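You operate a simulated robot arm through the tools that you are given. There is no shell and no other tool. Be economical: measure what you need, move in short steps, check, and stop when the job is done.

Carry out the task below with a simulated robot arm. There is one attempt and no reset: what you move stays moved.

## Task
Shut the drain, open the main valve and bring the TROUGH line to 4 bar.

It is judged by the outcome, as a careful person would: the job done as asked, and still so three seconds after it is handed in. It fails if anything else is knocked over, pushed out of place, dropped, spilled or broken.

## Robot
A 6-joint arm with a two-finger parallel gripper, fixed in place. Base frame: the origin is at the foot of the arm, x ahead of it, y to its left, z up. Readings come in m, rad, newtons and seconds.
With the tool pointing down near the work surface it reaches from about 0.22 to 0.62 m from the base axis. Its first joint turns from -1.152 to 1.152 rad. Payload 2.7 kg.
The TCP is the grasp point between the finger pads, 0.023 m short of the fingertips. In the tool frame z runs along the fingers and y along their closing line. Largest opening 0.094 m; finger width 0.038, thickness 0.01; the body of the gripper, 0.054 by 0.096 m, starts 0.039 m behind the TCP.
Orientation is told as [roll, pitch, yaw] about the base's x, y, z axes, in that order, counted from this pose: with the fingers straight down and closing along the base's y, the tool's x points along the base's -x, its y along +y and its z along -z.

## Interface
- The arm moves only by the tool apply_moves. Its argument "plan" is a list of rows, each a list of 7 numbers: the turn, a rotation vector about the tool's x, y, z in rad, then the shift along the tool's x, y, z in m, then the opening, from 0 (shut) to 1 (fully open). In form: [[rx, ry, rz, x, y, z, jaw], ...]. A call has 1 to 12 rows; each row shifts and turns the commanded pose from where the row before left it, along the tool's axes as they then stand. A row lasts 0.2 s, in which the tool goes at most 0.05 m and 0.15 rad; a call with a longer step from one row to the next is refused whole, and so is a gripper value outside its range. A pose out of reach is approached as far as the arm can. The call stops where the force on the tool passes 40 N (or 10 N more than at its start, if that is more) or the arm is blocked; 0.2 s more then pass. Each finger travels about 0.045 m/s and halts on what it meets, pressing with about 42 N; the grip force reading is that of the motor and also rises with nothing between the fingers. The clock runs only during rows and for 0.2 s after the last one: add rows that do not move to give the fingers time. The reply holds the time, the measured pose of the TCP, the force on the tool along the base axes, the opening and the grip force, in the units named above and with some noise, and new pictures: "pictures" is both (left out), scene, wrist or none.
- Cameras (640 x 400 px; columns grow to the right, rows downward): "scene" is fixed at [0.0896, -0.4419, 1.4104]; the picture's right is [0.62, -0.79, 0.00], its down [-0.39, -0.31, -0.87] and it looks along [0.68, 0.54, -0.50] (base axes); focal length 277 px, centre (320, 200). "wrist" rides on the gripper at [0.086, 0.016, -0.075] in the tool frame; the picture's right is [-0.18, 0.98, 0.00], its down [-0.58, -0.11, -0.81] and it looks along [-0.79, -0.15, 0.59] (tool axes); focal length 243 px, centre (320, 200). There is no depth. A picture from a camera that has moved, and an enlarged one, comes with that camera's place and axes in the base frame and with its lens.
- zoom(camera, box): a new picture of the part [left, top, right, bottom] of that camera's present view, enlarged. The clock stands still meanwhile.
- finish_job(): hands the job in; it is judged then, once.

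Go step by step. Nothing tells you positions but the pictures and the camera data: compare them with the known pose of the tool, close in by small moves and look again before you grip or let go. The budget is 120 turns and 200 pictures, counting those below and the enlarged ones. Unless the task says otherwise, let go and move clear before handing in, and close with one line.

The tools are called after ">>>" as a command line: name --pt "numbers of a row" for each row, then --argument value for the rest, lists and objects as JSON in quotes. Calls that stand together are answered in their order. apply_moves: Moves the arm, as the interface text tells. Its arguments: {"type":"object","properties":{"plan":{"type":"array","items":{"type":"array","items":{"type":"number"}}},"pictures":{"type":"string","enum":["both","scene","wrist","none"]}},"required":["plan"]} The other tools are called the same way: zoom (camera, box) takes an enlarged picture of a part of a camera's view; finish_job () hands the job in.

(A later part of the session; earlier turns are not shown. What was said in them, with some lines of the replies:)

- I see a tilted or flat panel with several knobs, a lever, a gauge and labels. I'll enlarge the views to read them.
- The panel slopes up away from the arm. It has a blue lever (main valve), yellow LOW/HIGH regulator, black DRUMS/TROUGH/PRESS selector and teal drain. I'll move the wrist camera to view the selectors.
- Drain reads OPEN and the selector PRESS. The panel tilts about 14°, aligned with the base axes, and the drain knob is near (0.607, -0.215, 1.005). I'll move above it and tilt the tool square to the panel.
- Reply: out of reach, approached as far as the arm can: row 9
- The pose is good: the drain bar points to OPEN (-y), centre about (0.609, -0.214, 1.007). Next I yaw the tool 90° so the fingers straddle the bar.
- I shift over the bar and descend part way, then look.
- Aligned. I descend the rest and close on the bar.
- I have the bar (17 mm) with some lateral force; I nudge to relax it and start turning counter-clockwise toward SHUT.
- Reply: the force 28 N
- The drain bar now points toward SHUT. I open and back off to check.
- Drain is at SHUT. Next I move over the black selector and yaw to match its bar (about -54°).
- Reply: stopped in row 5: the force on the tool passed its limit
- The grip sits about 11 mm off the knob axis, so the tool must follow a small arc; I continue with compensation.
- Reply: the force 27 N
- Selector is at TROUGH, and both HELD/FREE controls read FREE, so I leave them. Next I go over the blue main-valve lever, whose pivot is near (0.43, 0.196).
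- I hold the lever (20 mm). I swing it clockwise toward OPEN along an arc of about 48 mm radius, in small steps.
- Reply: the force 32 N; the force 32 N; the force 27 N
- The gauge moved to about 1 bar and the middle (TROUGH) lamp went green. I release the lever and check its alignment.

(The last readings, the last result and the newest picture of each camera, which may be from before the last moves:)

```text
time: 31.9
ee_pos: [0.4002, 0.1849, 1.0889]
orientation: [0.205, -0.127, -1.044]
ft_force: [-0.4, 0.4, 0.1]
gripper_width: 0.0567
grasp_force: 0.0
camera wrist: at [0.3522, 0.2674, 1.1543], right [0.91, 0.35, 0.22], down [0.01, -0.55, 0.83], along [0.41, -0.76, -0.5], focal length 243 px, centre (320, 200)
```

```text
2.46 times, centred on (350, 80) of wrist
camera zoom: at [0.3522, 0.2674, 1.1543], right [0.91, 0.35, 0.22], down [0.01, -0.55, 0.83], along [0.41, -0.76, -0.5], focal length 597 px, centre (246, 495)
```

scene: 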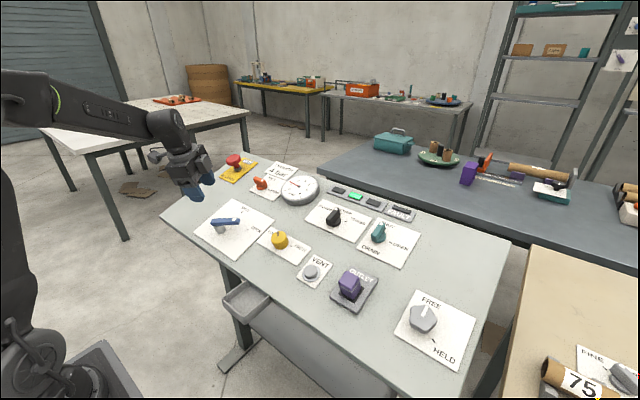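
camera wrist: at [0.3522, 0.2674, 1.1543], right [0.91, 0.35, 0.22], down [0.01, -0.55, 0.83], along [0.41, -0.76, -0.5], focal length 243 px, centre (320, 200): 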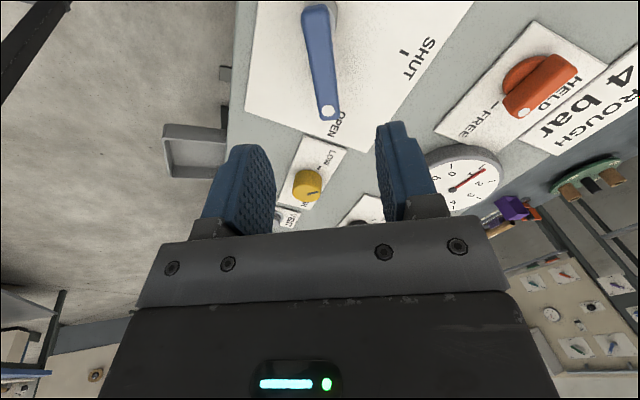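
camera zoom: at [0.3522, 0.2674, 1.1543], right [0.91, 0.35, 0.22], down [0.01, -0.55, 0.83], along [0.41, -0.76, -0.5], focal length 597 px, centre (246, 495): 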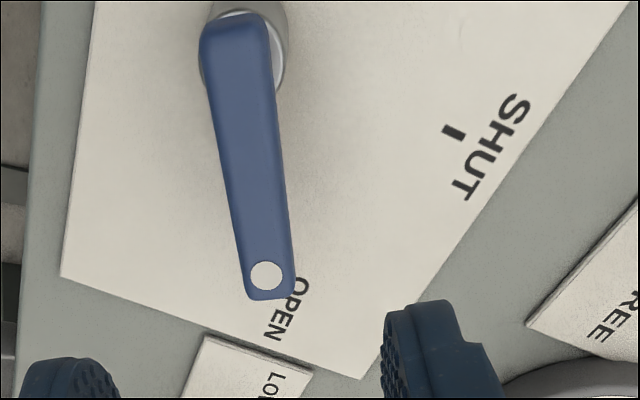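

The lever lines up with OPEN. Next is the yellow regulator, near (0.473, 0.0), with its index about 40° past LOW at 1 bar, so I move over it.

>>> apply_moves --pt "0 0 -0.13 0 0 0 0.6" --pt "0 0 -0.13 0 0 0 0.6" --pt "0 0 -0.13 0 0 0 0.6" --pt "0 0 -0.13 0 0 0 0.6" --pt "0 0 -0.13 0 0 0 0.6" --pt "0 0 -0.13 0 0 0 0.6" --pt "0 0 -0.13 0 0 0 0.6" --pt "0 0 -0.13 0 0 0 0.6" --pt "0 0 0 -0.0106 -0.0465 0 0.6" --pt "0 0 0 -0.0106 -0.0465 0 0.6" --pt "0 0 0 -0.0106 -0.0465 0 0.6" --pt "0 0 0 -0.0106 -0.0465 0.01 0.6" --pictures "none"

>>> apply_moves --pt "0 0 0 0 0 0.03 0.6" --pt "0 0 0 0 0 0.0 0.6"

```text
time: 34.5
ee_pos: [0.4466, 0.0013, 1.0956]
orientation: [-0.005, -0.243, 0.012]
ft_force: [-1.2, -0.4, -0.2]
gripper_width: 0.0564
grasp_force: 0.1
```

```text
time: 35.1
ee_pos: [0.4537, 0.0003, 1.0634]
orientation: [-0.008, -0.244, 0.009]
ft_force: [-1.1, -0.2, 0.1]
gripper_width: 0.0565
grasp_force: 0.1
camera wrist: at [0.3512, 0.0165, 1.116], right [0.17, 0.98, 0.04], down [0.37, -0.1, 0.92], along [0.91, -0.14, -0.38], focal length 243 px, centre (320, 200)
```

scene: 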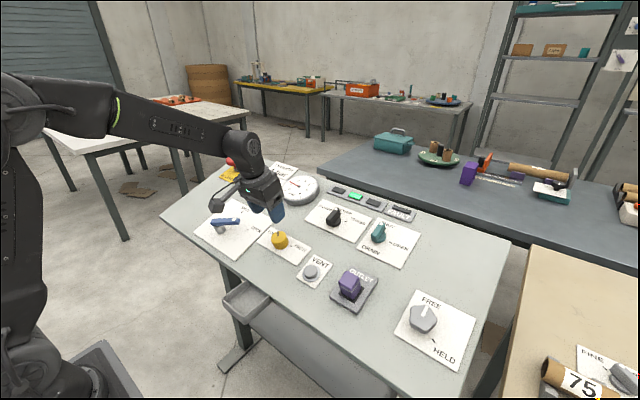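
wrist: 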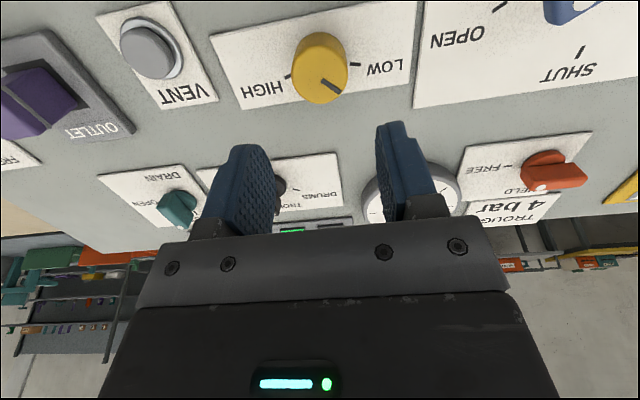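

>>> apply_moves --pt "0 0 0 0.0037 0.0015 0.025 0.6" --pt "0 0 0 0 0 0.03 0.6" --pt "0 0 0 0 0 0.0 0.6"

```text
time: 35.9
ee_pos: [0.4626, 0.0014, 1.0075]
orientation: [-0.009, -0.241, 0.01]
ft_force: [0.1, 0.5, -0.4]
gripper_width: 0.0567
grasp_force: 0.0
camera wrist: at [0.3606, 0.0168, 1.0604], right [0.17, 0.98, 0.04], down [0.37, -0.1, 0.92], along [0.91, -0.14, -0.38], focal length 243 px, centre (320, 200)
```

scene: 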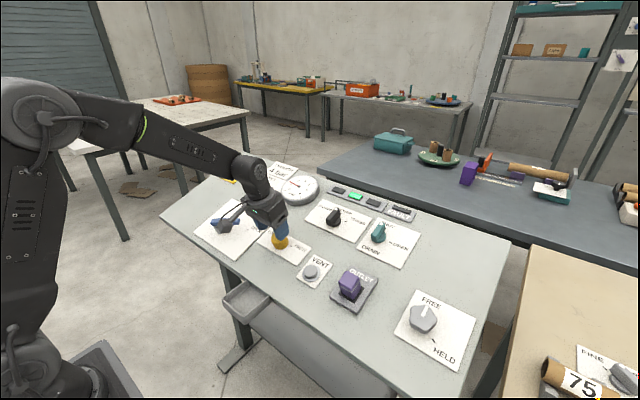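
wrist: 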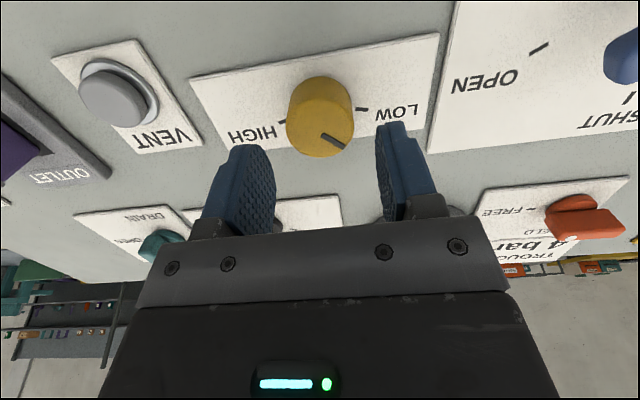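

>>> apply_moves --pt "0 0 0 0.004 0.0 0.015 0.6" --pt "0 0 0 0 0 0.015 0.6" --pt "0 0 0 0 0 0 0.4" --pt "0 0 0 0 0 0 0.2" --pt "0 0 0 0 0 0 0.2" --pt "0 0 0 0 0 0 0.2"

>>> zoom --camera "scene" --box '[220, 160, 340, 270]'

```text
time: 37.3
ee_pos: [0.466, 0.0001, 0.9788]
orientation: [-0.01, -0.244, 0.01]
ft_force: [-1.5, -19.3, -0.9]
gripper_width: 0.0405
grasp_force: 44.8
camera wrist: at [0.3636, 0.0156, 1.0306], right [0.17, 0.98, 0.04], down [0.37, -0.1, 0.92], along [0.91, -0.14, -0.38], focal length 243 px, centre (320, 200)
```

scene: 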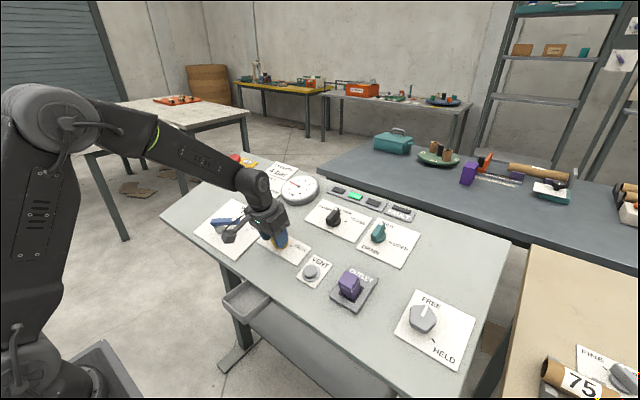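
wrist: 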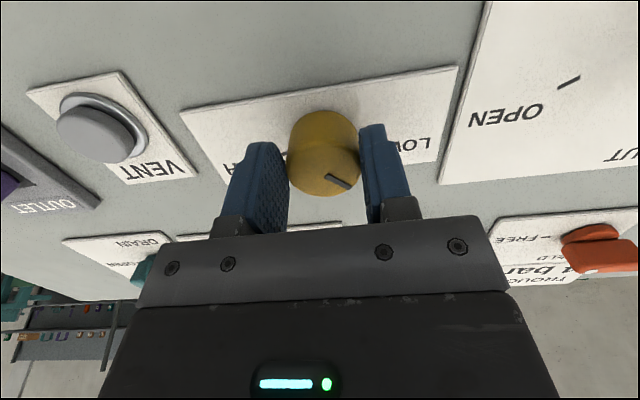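

```text
3.64 times, centred on (280, 215) of scene
camera zoom: at [0.0895, -0.4424, 1.4102], right [0.62, -0.79, 0.0], down [-0.39, -0.31, -0.87], along [0.68, 0.54, -0.5], focal length 1008 px, centre (466, 146)
```

zoom: 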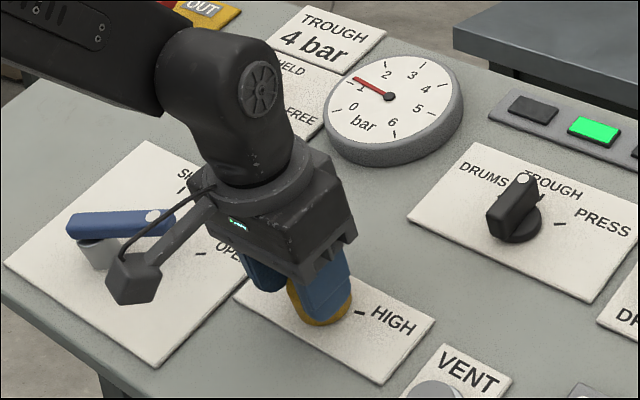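

Gripped (40 mm knob). I ease the side load, turn clockwise in steps and watch the gauge.

>>> apply_moves --pt "0 0 0 0.0 -0.0015 0 0.2" --pt "0 0 0.13 0 0 0 0.2" --pt "0 0 0.13 0 0 0 0.2" --pt "0 0 0.13 0 0 0 0.2" --pt "0 0 0 0 0 0 0.2" --pictures "wrist"

>>> zoom --camera "scene" --box '[260, 160, 340, 220]'

```text
time: 38.5
ee_pos: [0.4662, 0.0039, 0.9778]
orientation: [0.093, -0.226, -0.39]
ft_force: [0.3, 6.7, -1.6]
gripper_width: 0.0406
grasp_force: 45.0
stopped in row 5: the force on the tool passed its limit (the readings are from after the stop); the commanded pose is now the measured one
camera wrist: at [0.3759, 0.0502, 1.0335], right [0.52, 0.85, 0.13], down [0.29, -0.32, 0.9], along [0.81, -0.43, -0.41], focal length 243 px, centre (320, 200)
```

wrist: 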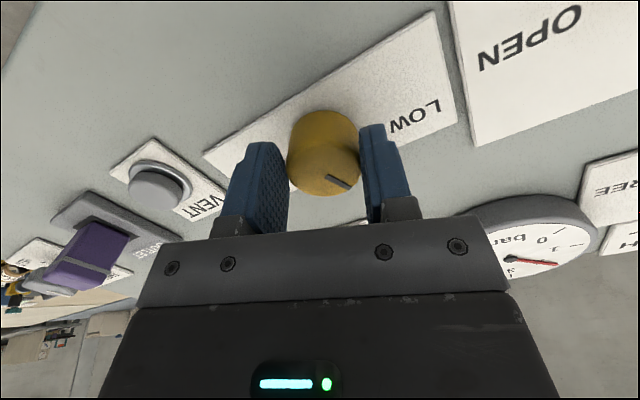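

```text
6.67 times, centred on (300, 190) of scene
camera zoom: at [0.0896, -0.4418, 1.4104], right [0.62, -0.79, 0.0], down [-0.39, -0.31, -0.87], along [0.68, 0.54, -0.5], focal length 1848 px, centre (453, 267)
```

zoom: 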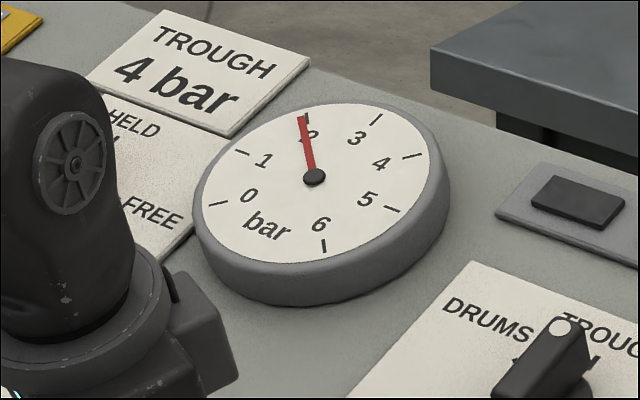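

Now 2.0 bar. About 0.4 rad per bar, so I continue, compensating a slight off-axis grip.

>>> apply_moves --pt "0 0 0.13 0 0.001 0 0.2" --pt "0 0 0.13 0 0.001 0 0.2" --pt "0 0 0.13 0 0.001 0 0.2" --pt "0 0 0 0 0 0 0.2" --pictures "wrist"

>>> zoom --camera "scene" --box '[260, 160, 340, 220]'

```text
time: 39.5
ee_pos: [0.4678, 0.0071, 0.9799]
orientation: [0.173, -0.176, -0.783]
ft_force: [7.7, 26.2, -5.5]
gripper_width: 0.0408
grasp_force: 44.7
camera wrist: at [0.4006, 0.0782, 1.04], right [0.79, 0.58, 0.2], down [0.14, -0.48, 0.86], along [0.6, -0.66, -0.46], focal length 243 px, centre (320, 200)
```

wrist: 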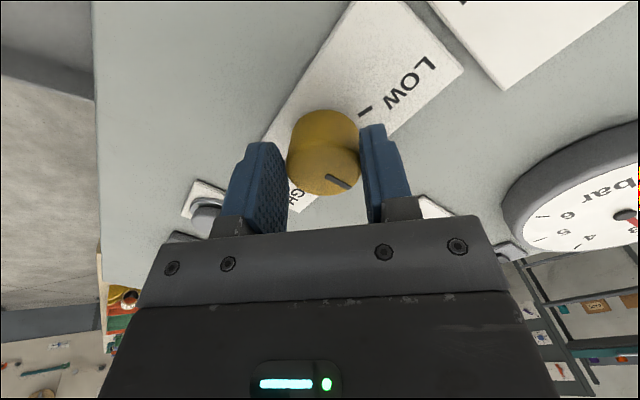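

```text
6.67 times, centred on (300, 190) of scene
camera zoom: at [0.0899, -0.4412, 1.4106], right [0.62, -0.79, 0.0], down [-0.39, -0.31, -0.87], along [0.68, 0.54, -0.5], focal length 1848 px, centre (453, 267)
```

zoom: 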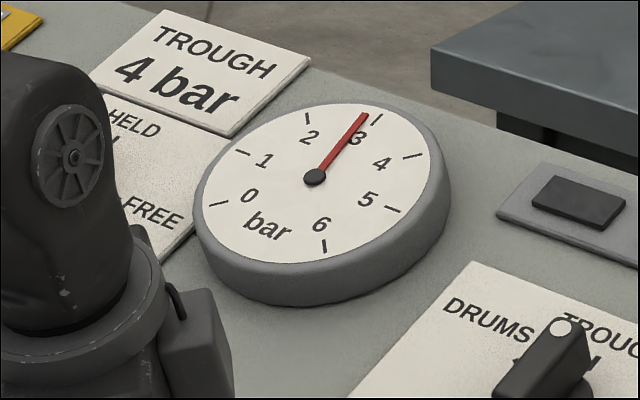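

>>> apply_moves --pt "0 0 0.12 0.0014 0.0022 0 0.2" --pt "0 0 0.12 0 0.001 0 0.2" --pt "0 0 0.12 0 0.001 0 0.2" --pt "0 0 0 0 0 0 0.2" --pictures "wrist"

>>> zoom --camera "scene" --box '[260, 160, 340, 220]'

```text
time: 40.5
ee_pos: [0.4718, 0.0096, 0.9807]
orientation: [0.225, -0.105, -1.14]
ft_force: [19.5, 3.2, -6.6]
gripper_width: 0.0407
grasp_force: 45.6
camera wrist: at [0.4311, 0.0938, 1.0478], right [0.94, 0.25, 0.24], down [-0.05, -0.57, 0.82], along [0.34, -0.78, -0.52], focal length 243 px, centre (320, 200)
```

wrist: 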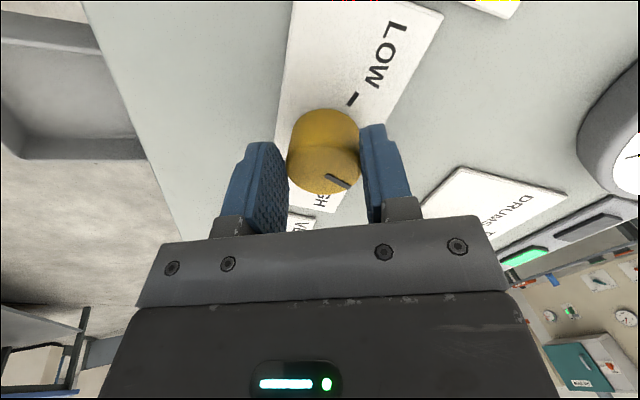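

```text
6.67 times, centred on (300, 190) of scene
camera zoom: at [0.0902, -0.4418, 1.4103], right [0.62, -0.79, 0.0], down [-0.39, -0.31, -0.87], along [0.68, 0.54, -0.5], focal length 1848 px, centre (453, 267)
```

zoom: 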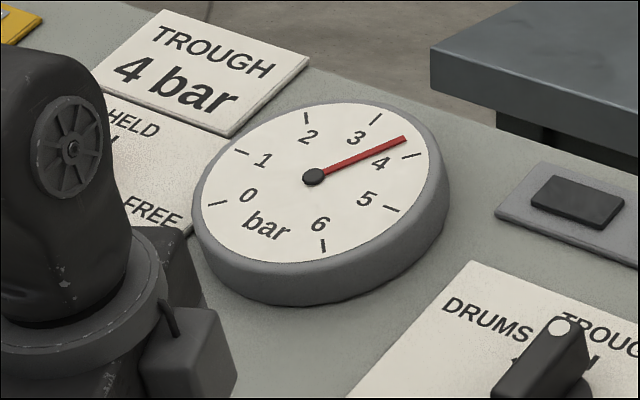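

About 3.65 bar. I'll do a smaller step and let it settle.

>>> apply_moves --pt "0 0 0.06 -0.0006 0.002 0 0.2" --pt "0 0 0.06 0 0.0005 0 0.2" --pt "0 0 0 0 0 0 0.2" --pt "0 0 0 0 0 0 0.2" --pt "0 0 0 0 0 0 0.2" --pictures "none"

>>> zoom --camera "scene" --box '[270, 165, 330, 210]'

```text
time: 41.7
ee_pos: [0.4729, 0.0091, 0.9804]
orientation: [0.232, -0.077, -1.259]
ft_force: [13.8, -20.8, -4.8]
gripper_width: 0.0407
grasp_force: 44.5
```

```text
8.89 times, centred on (300, 188) of scene
camera zoom: at [0.09, -0.4424, 1.4101], right [0.62, -0.79, 0.0], down [-0.39, -0.31, -0.87], along [0.68, 0.54, -0.5], focal length 2464 px, centre (498, 311)
```

zoom: 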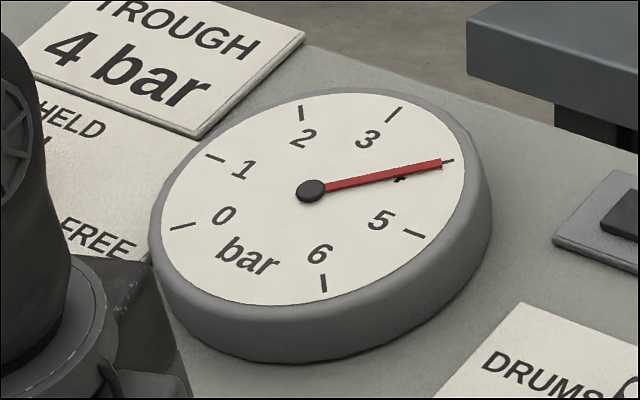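

The needle sits essentially at 4. I relax the side load, release, back off and check the gauge from closer.

>>> apply_moves --pt "0 0 0 -0.0014 0.0006 0 0.2" --pt "0 0 0 0 0 0 0.6" --pt "0 0 0 0 0 0 0.6" --pt "0 0 0 0 0 0 0.6" --pt "0 0 0 0 0 -0.03 0.6" --pt "0 0 0 0 0 -0.04 0.6" --pt "0 0 0 0 0 -0.03 0.6" --pt "0 0 0 0 0 0 0.6"

>>> zoom --camera "scene" --box '[270, 165, 330, 210]'

>>> zoom --camera "scene" --box '[190, 150, 430, 290]'

```text
time: 43.5
ee_pos: [0.4474, 0.01, 1.0776]
orientation: [0.235, -0.076, -1.256]
ft_force: [-1.4, -0.1, 0.2]
gripper_width: 0.0564
grasp_force: 0.0
camera wrist: at [0.4183, 0.0965, 1.1471], right [0.96, 0.14, 0.24], down [-0.12, -0.59, 0.8], along [0.25, -0.8, -0.55], focal length 243 px, centre (320, 200)
```

scene: 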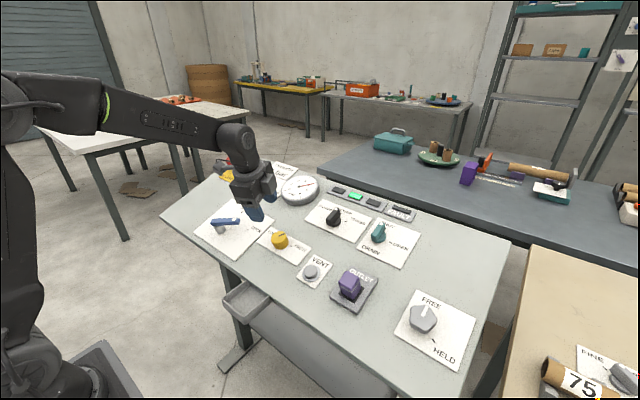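
wrist: 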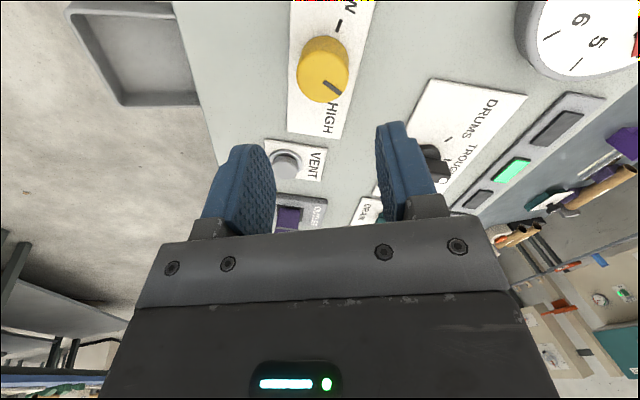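

```text
8.89 times, centred on (300, 188) of scene
camera zoom: at [0.0896, -0.4419, 1.4104], right [0.62, -0.79, 0.0], down [-0.39, -0.31, -0.87], along [0.68, 0.54, -0.5], focal length 2464 px, centre (498, 311)
```

zoom: 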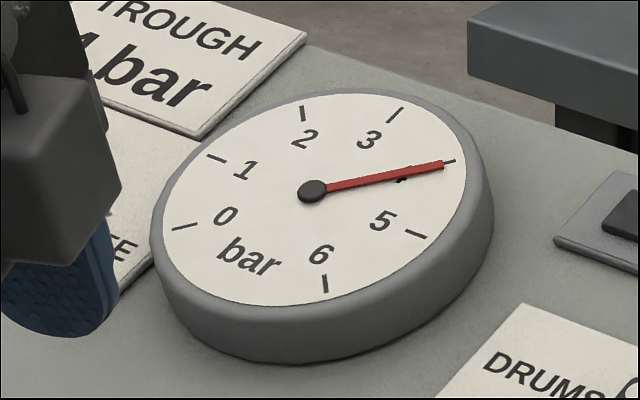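

```text
2.67 times, centred on (310, 220) of scene
camera zoom: at [0.0896, -0.4419, 1.4104], right [0.62, -0.79, 0.0], down [-0.39, -0.31, -0.87], along [0.68, 0.54, -0.5], focal length 739 px, centre (347, 147)
```

zoom: 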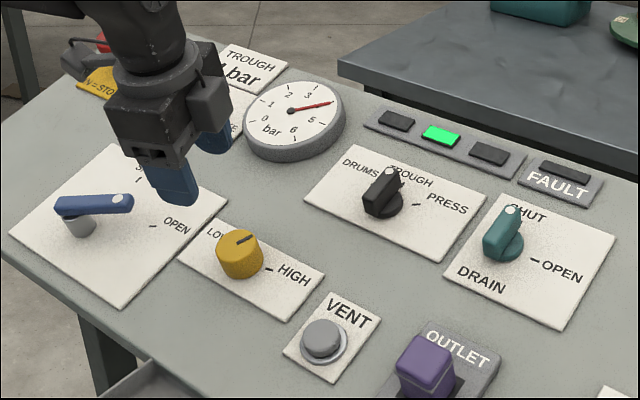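

The knob stayed put and all the controls look right. I want a more head-on gauge reading, so I raise and turn the wrist camera toward it.

>>> apply_moves --pt "0 0 -0.125 0 0 -0.015 0.6" --pt "0 0 -0.125 0 0 -0.015 0.6" --pt "0 0 -0.125 0 0 -0.015 0.6" --pt "0 0 -0.125 0 0 -0.015 0.6" --pt "0 0 -0.125 0 0 -0.015 0.6" --pt "0 0 -0.125 0 0 -0.015 0.6" --pt "0 0 -0.125 0 0 -0.015 0.6" --pt "0 0 -0.125 0 0 -0.015 0.6" --pt "0 0 -0.125 0 0 -0.015 0.6" --pt "0 0 -0.125 0 0 -0.015 0.6" --pictures "none"

>>> apply_moves --pt "0 0.125 0 -0.02 0.02 0 1" --pt "0 0.125 0 -0.02 0.02 0 1" --pt "0 0.125 0 -0.02 0.02 0 1" --pt "0 0.125 0 -0.02 0.02 0 1" --pt "0 0 0 0 0 0 1" --pictures "wrist"

```text
time: 45.7
ee_pos: [0.4127, 0.0091, 1.2241]
orientation: [0.001, -0.245, 0.003]
ft_force: [0.2, 0.6, 0.2]
gripper_width: 0.0567
grasp_force: 0.0
```

```text
time: 46.9
ee_pos: [0.4754, 0.0858, 1.2113]
orientation: [0.002, 0.254, 0.002]
ft_force: [-0.5, 0.5, 0.1]
gripper_width: 0.094
grasp_force: 0.0
out of reach, approached as far as the arm can: row 4
camera wrist: at [0.409, 0.1018, 1.3051], right [0.18, 0.98, -0.05], down [0.77, -0.11, 0.63], along [0.62, -0.15, -0.77], focal length 243 px, centre (320, 200)
```

wrist: 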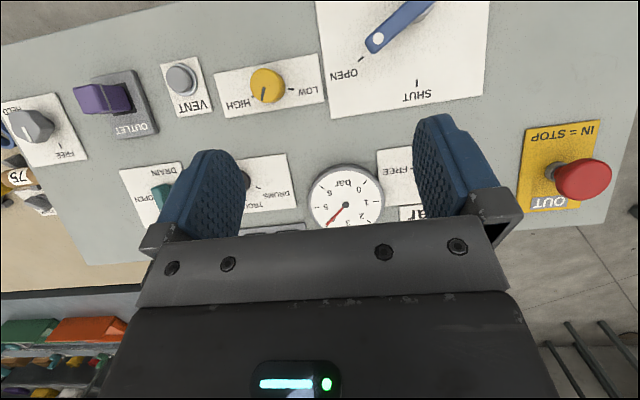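

>>> zoom --camera "wrist" --box '[300, 155, 400, 235]'

>>> zoom --camera "wrist" --box '[210, 0, 510, 120]'

```text
5.00 times, centred on (350, 195) of wrist
camera zoom: at [0.409, 0.1018, 1.3051], right [0.18, 0.98, -0.05], down [0.77, -0.11, 0.63], along [0.62, -0.15, -0.77], focal length 1213 px, centre (170, 225)
```

zoom: 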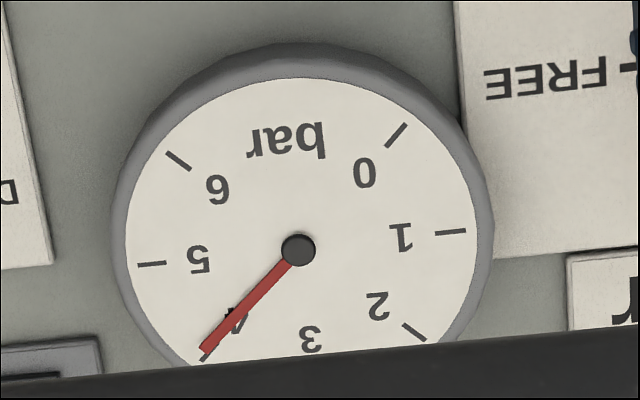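

```text
2.13 times, centred on (360, 60) of wrist
camera zoom: at [0.409, 0.1018, 1.3051], right [0.18, 0.98, -0.05], down [0.77, -0.11, 0.63], along [0.62, -0.15, -0.77], focal length 518 px, centre (235, 499)
```

zoom: 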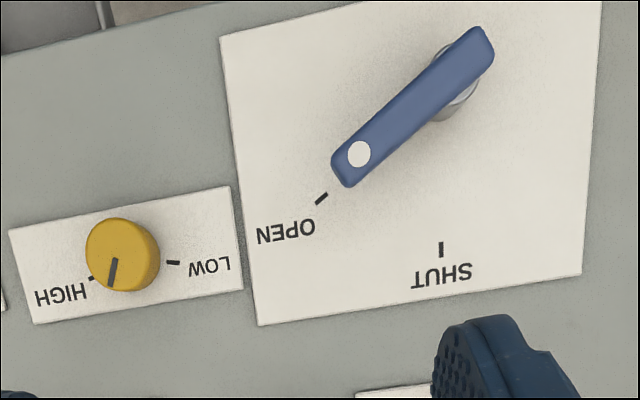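

The needle points at the 4 bar mark. The lever is on OPEN, the drain on SHUT, the selector on TROUGH, and the arm is clear, so I hand in.

>>> finish_job

```text
The job is handed in.
```

The drain is shut, the main valve is open, and the selector is on TROUGH with the gauge at about 4 bar (I read it a hair over, roughly 4.05). I turned the selector from PRESS to TROUGH to bring pressure to that line.
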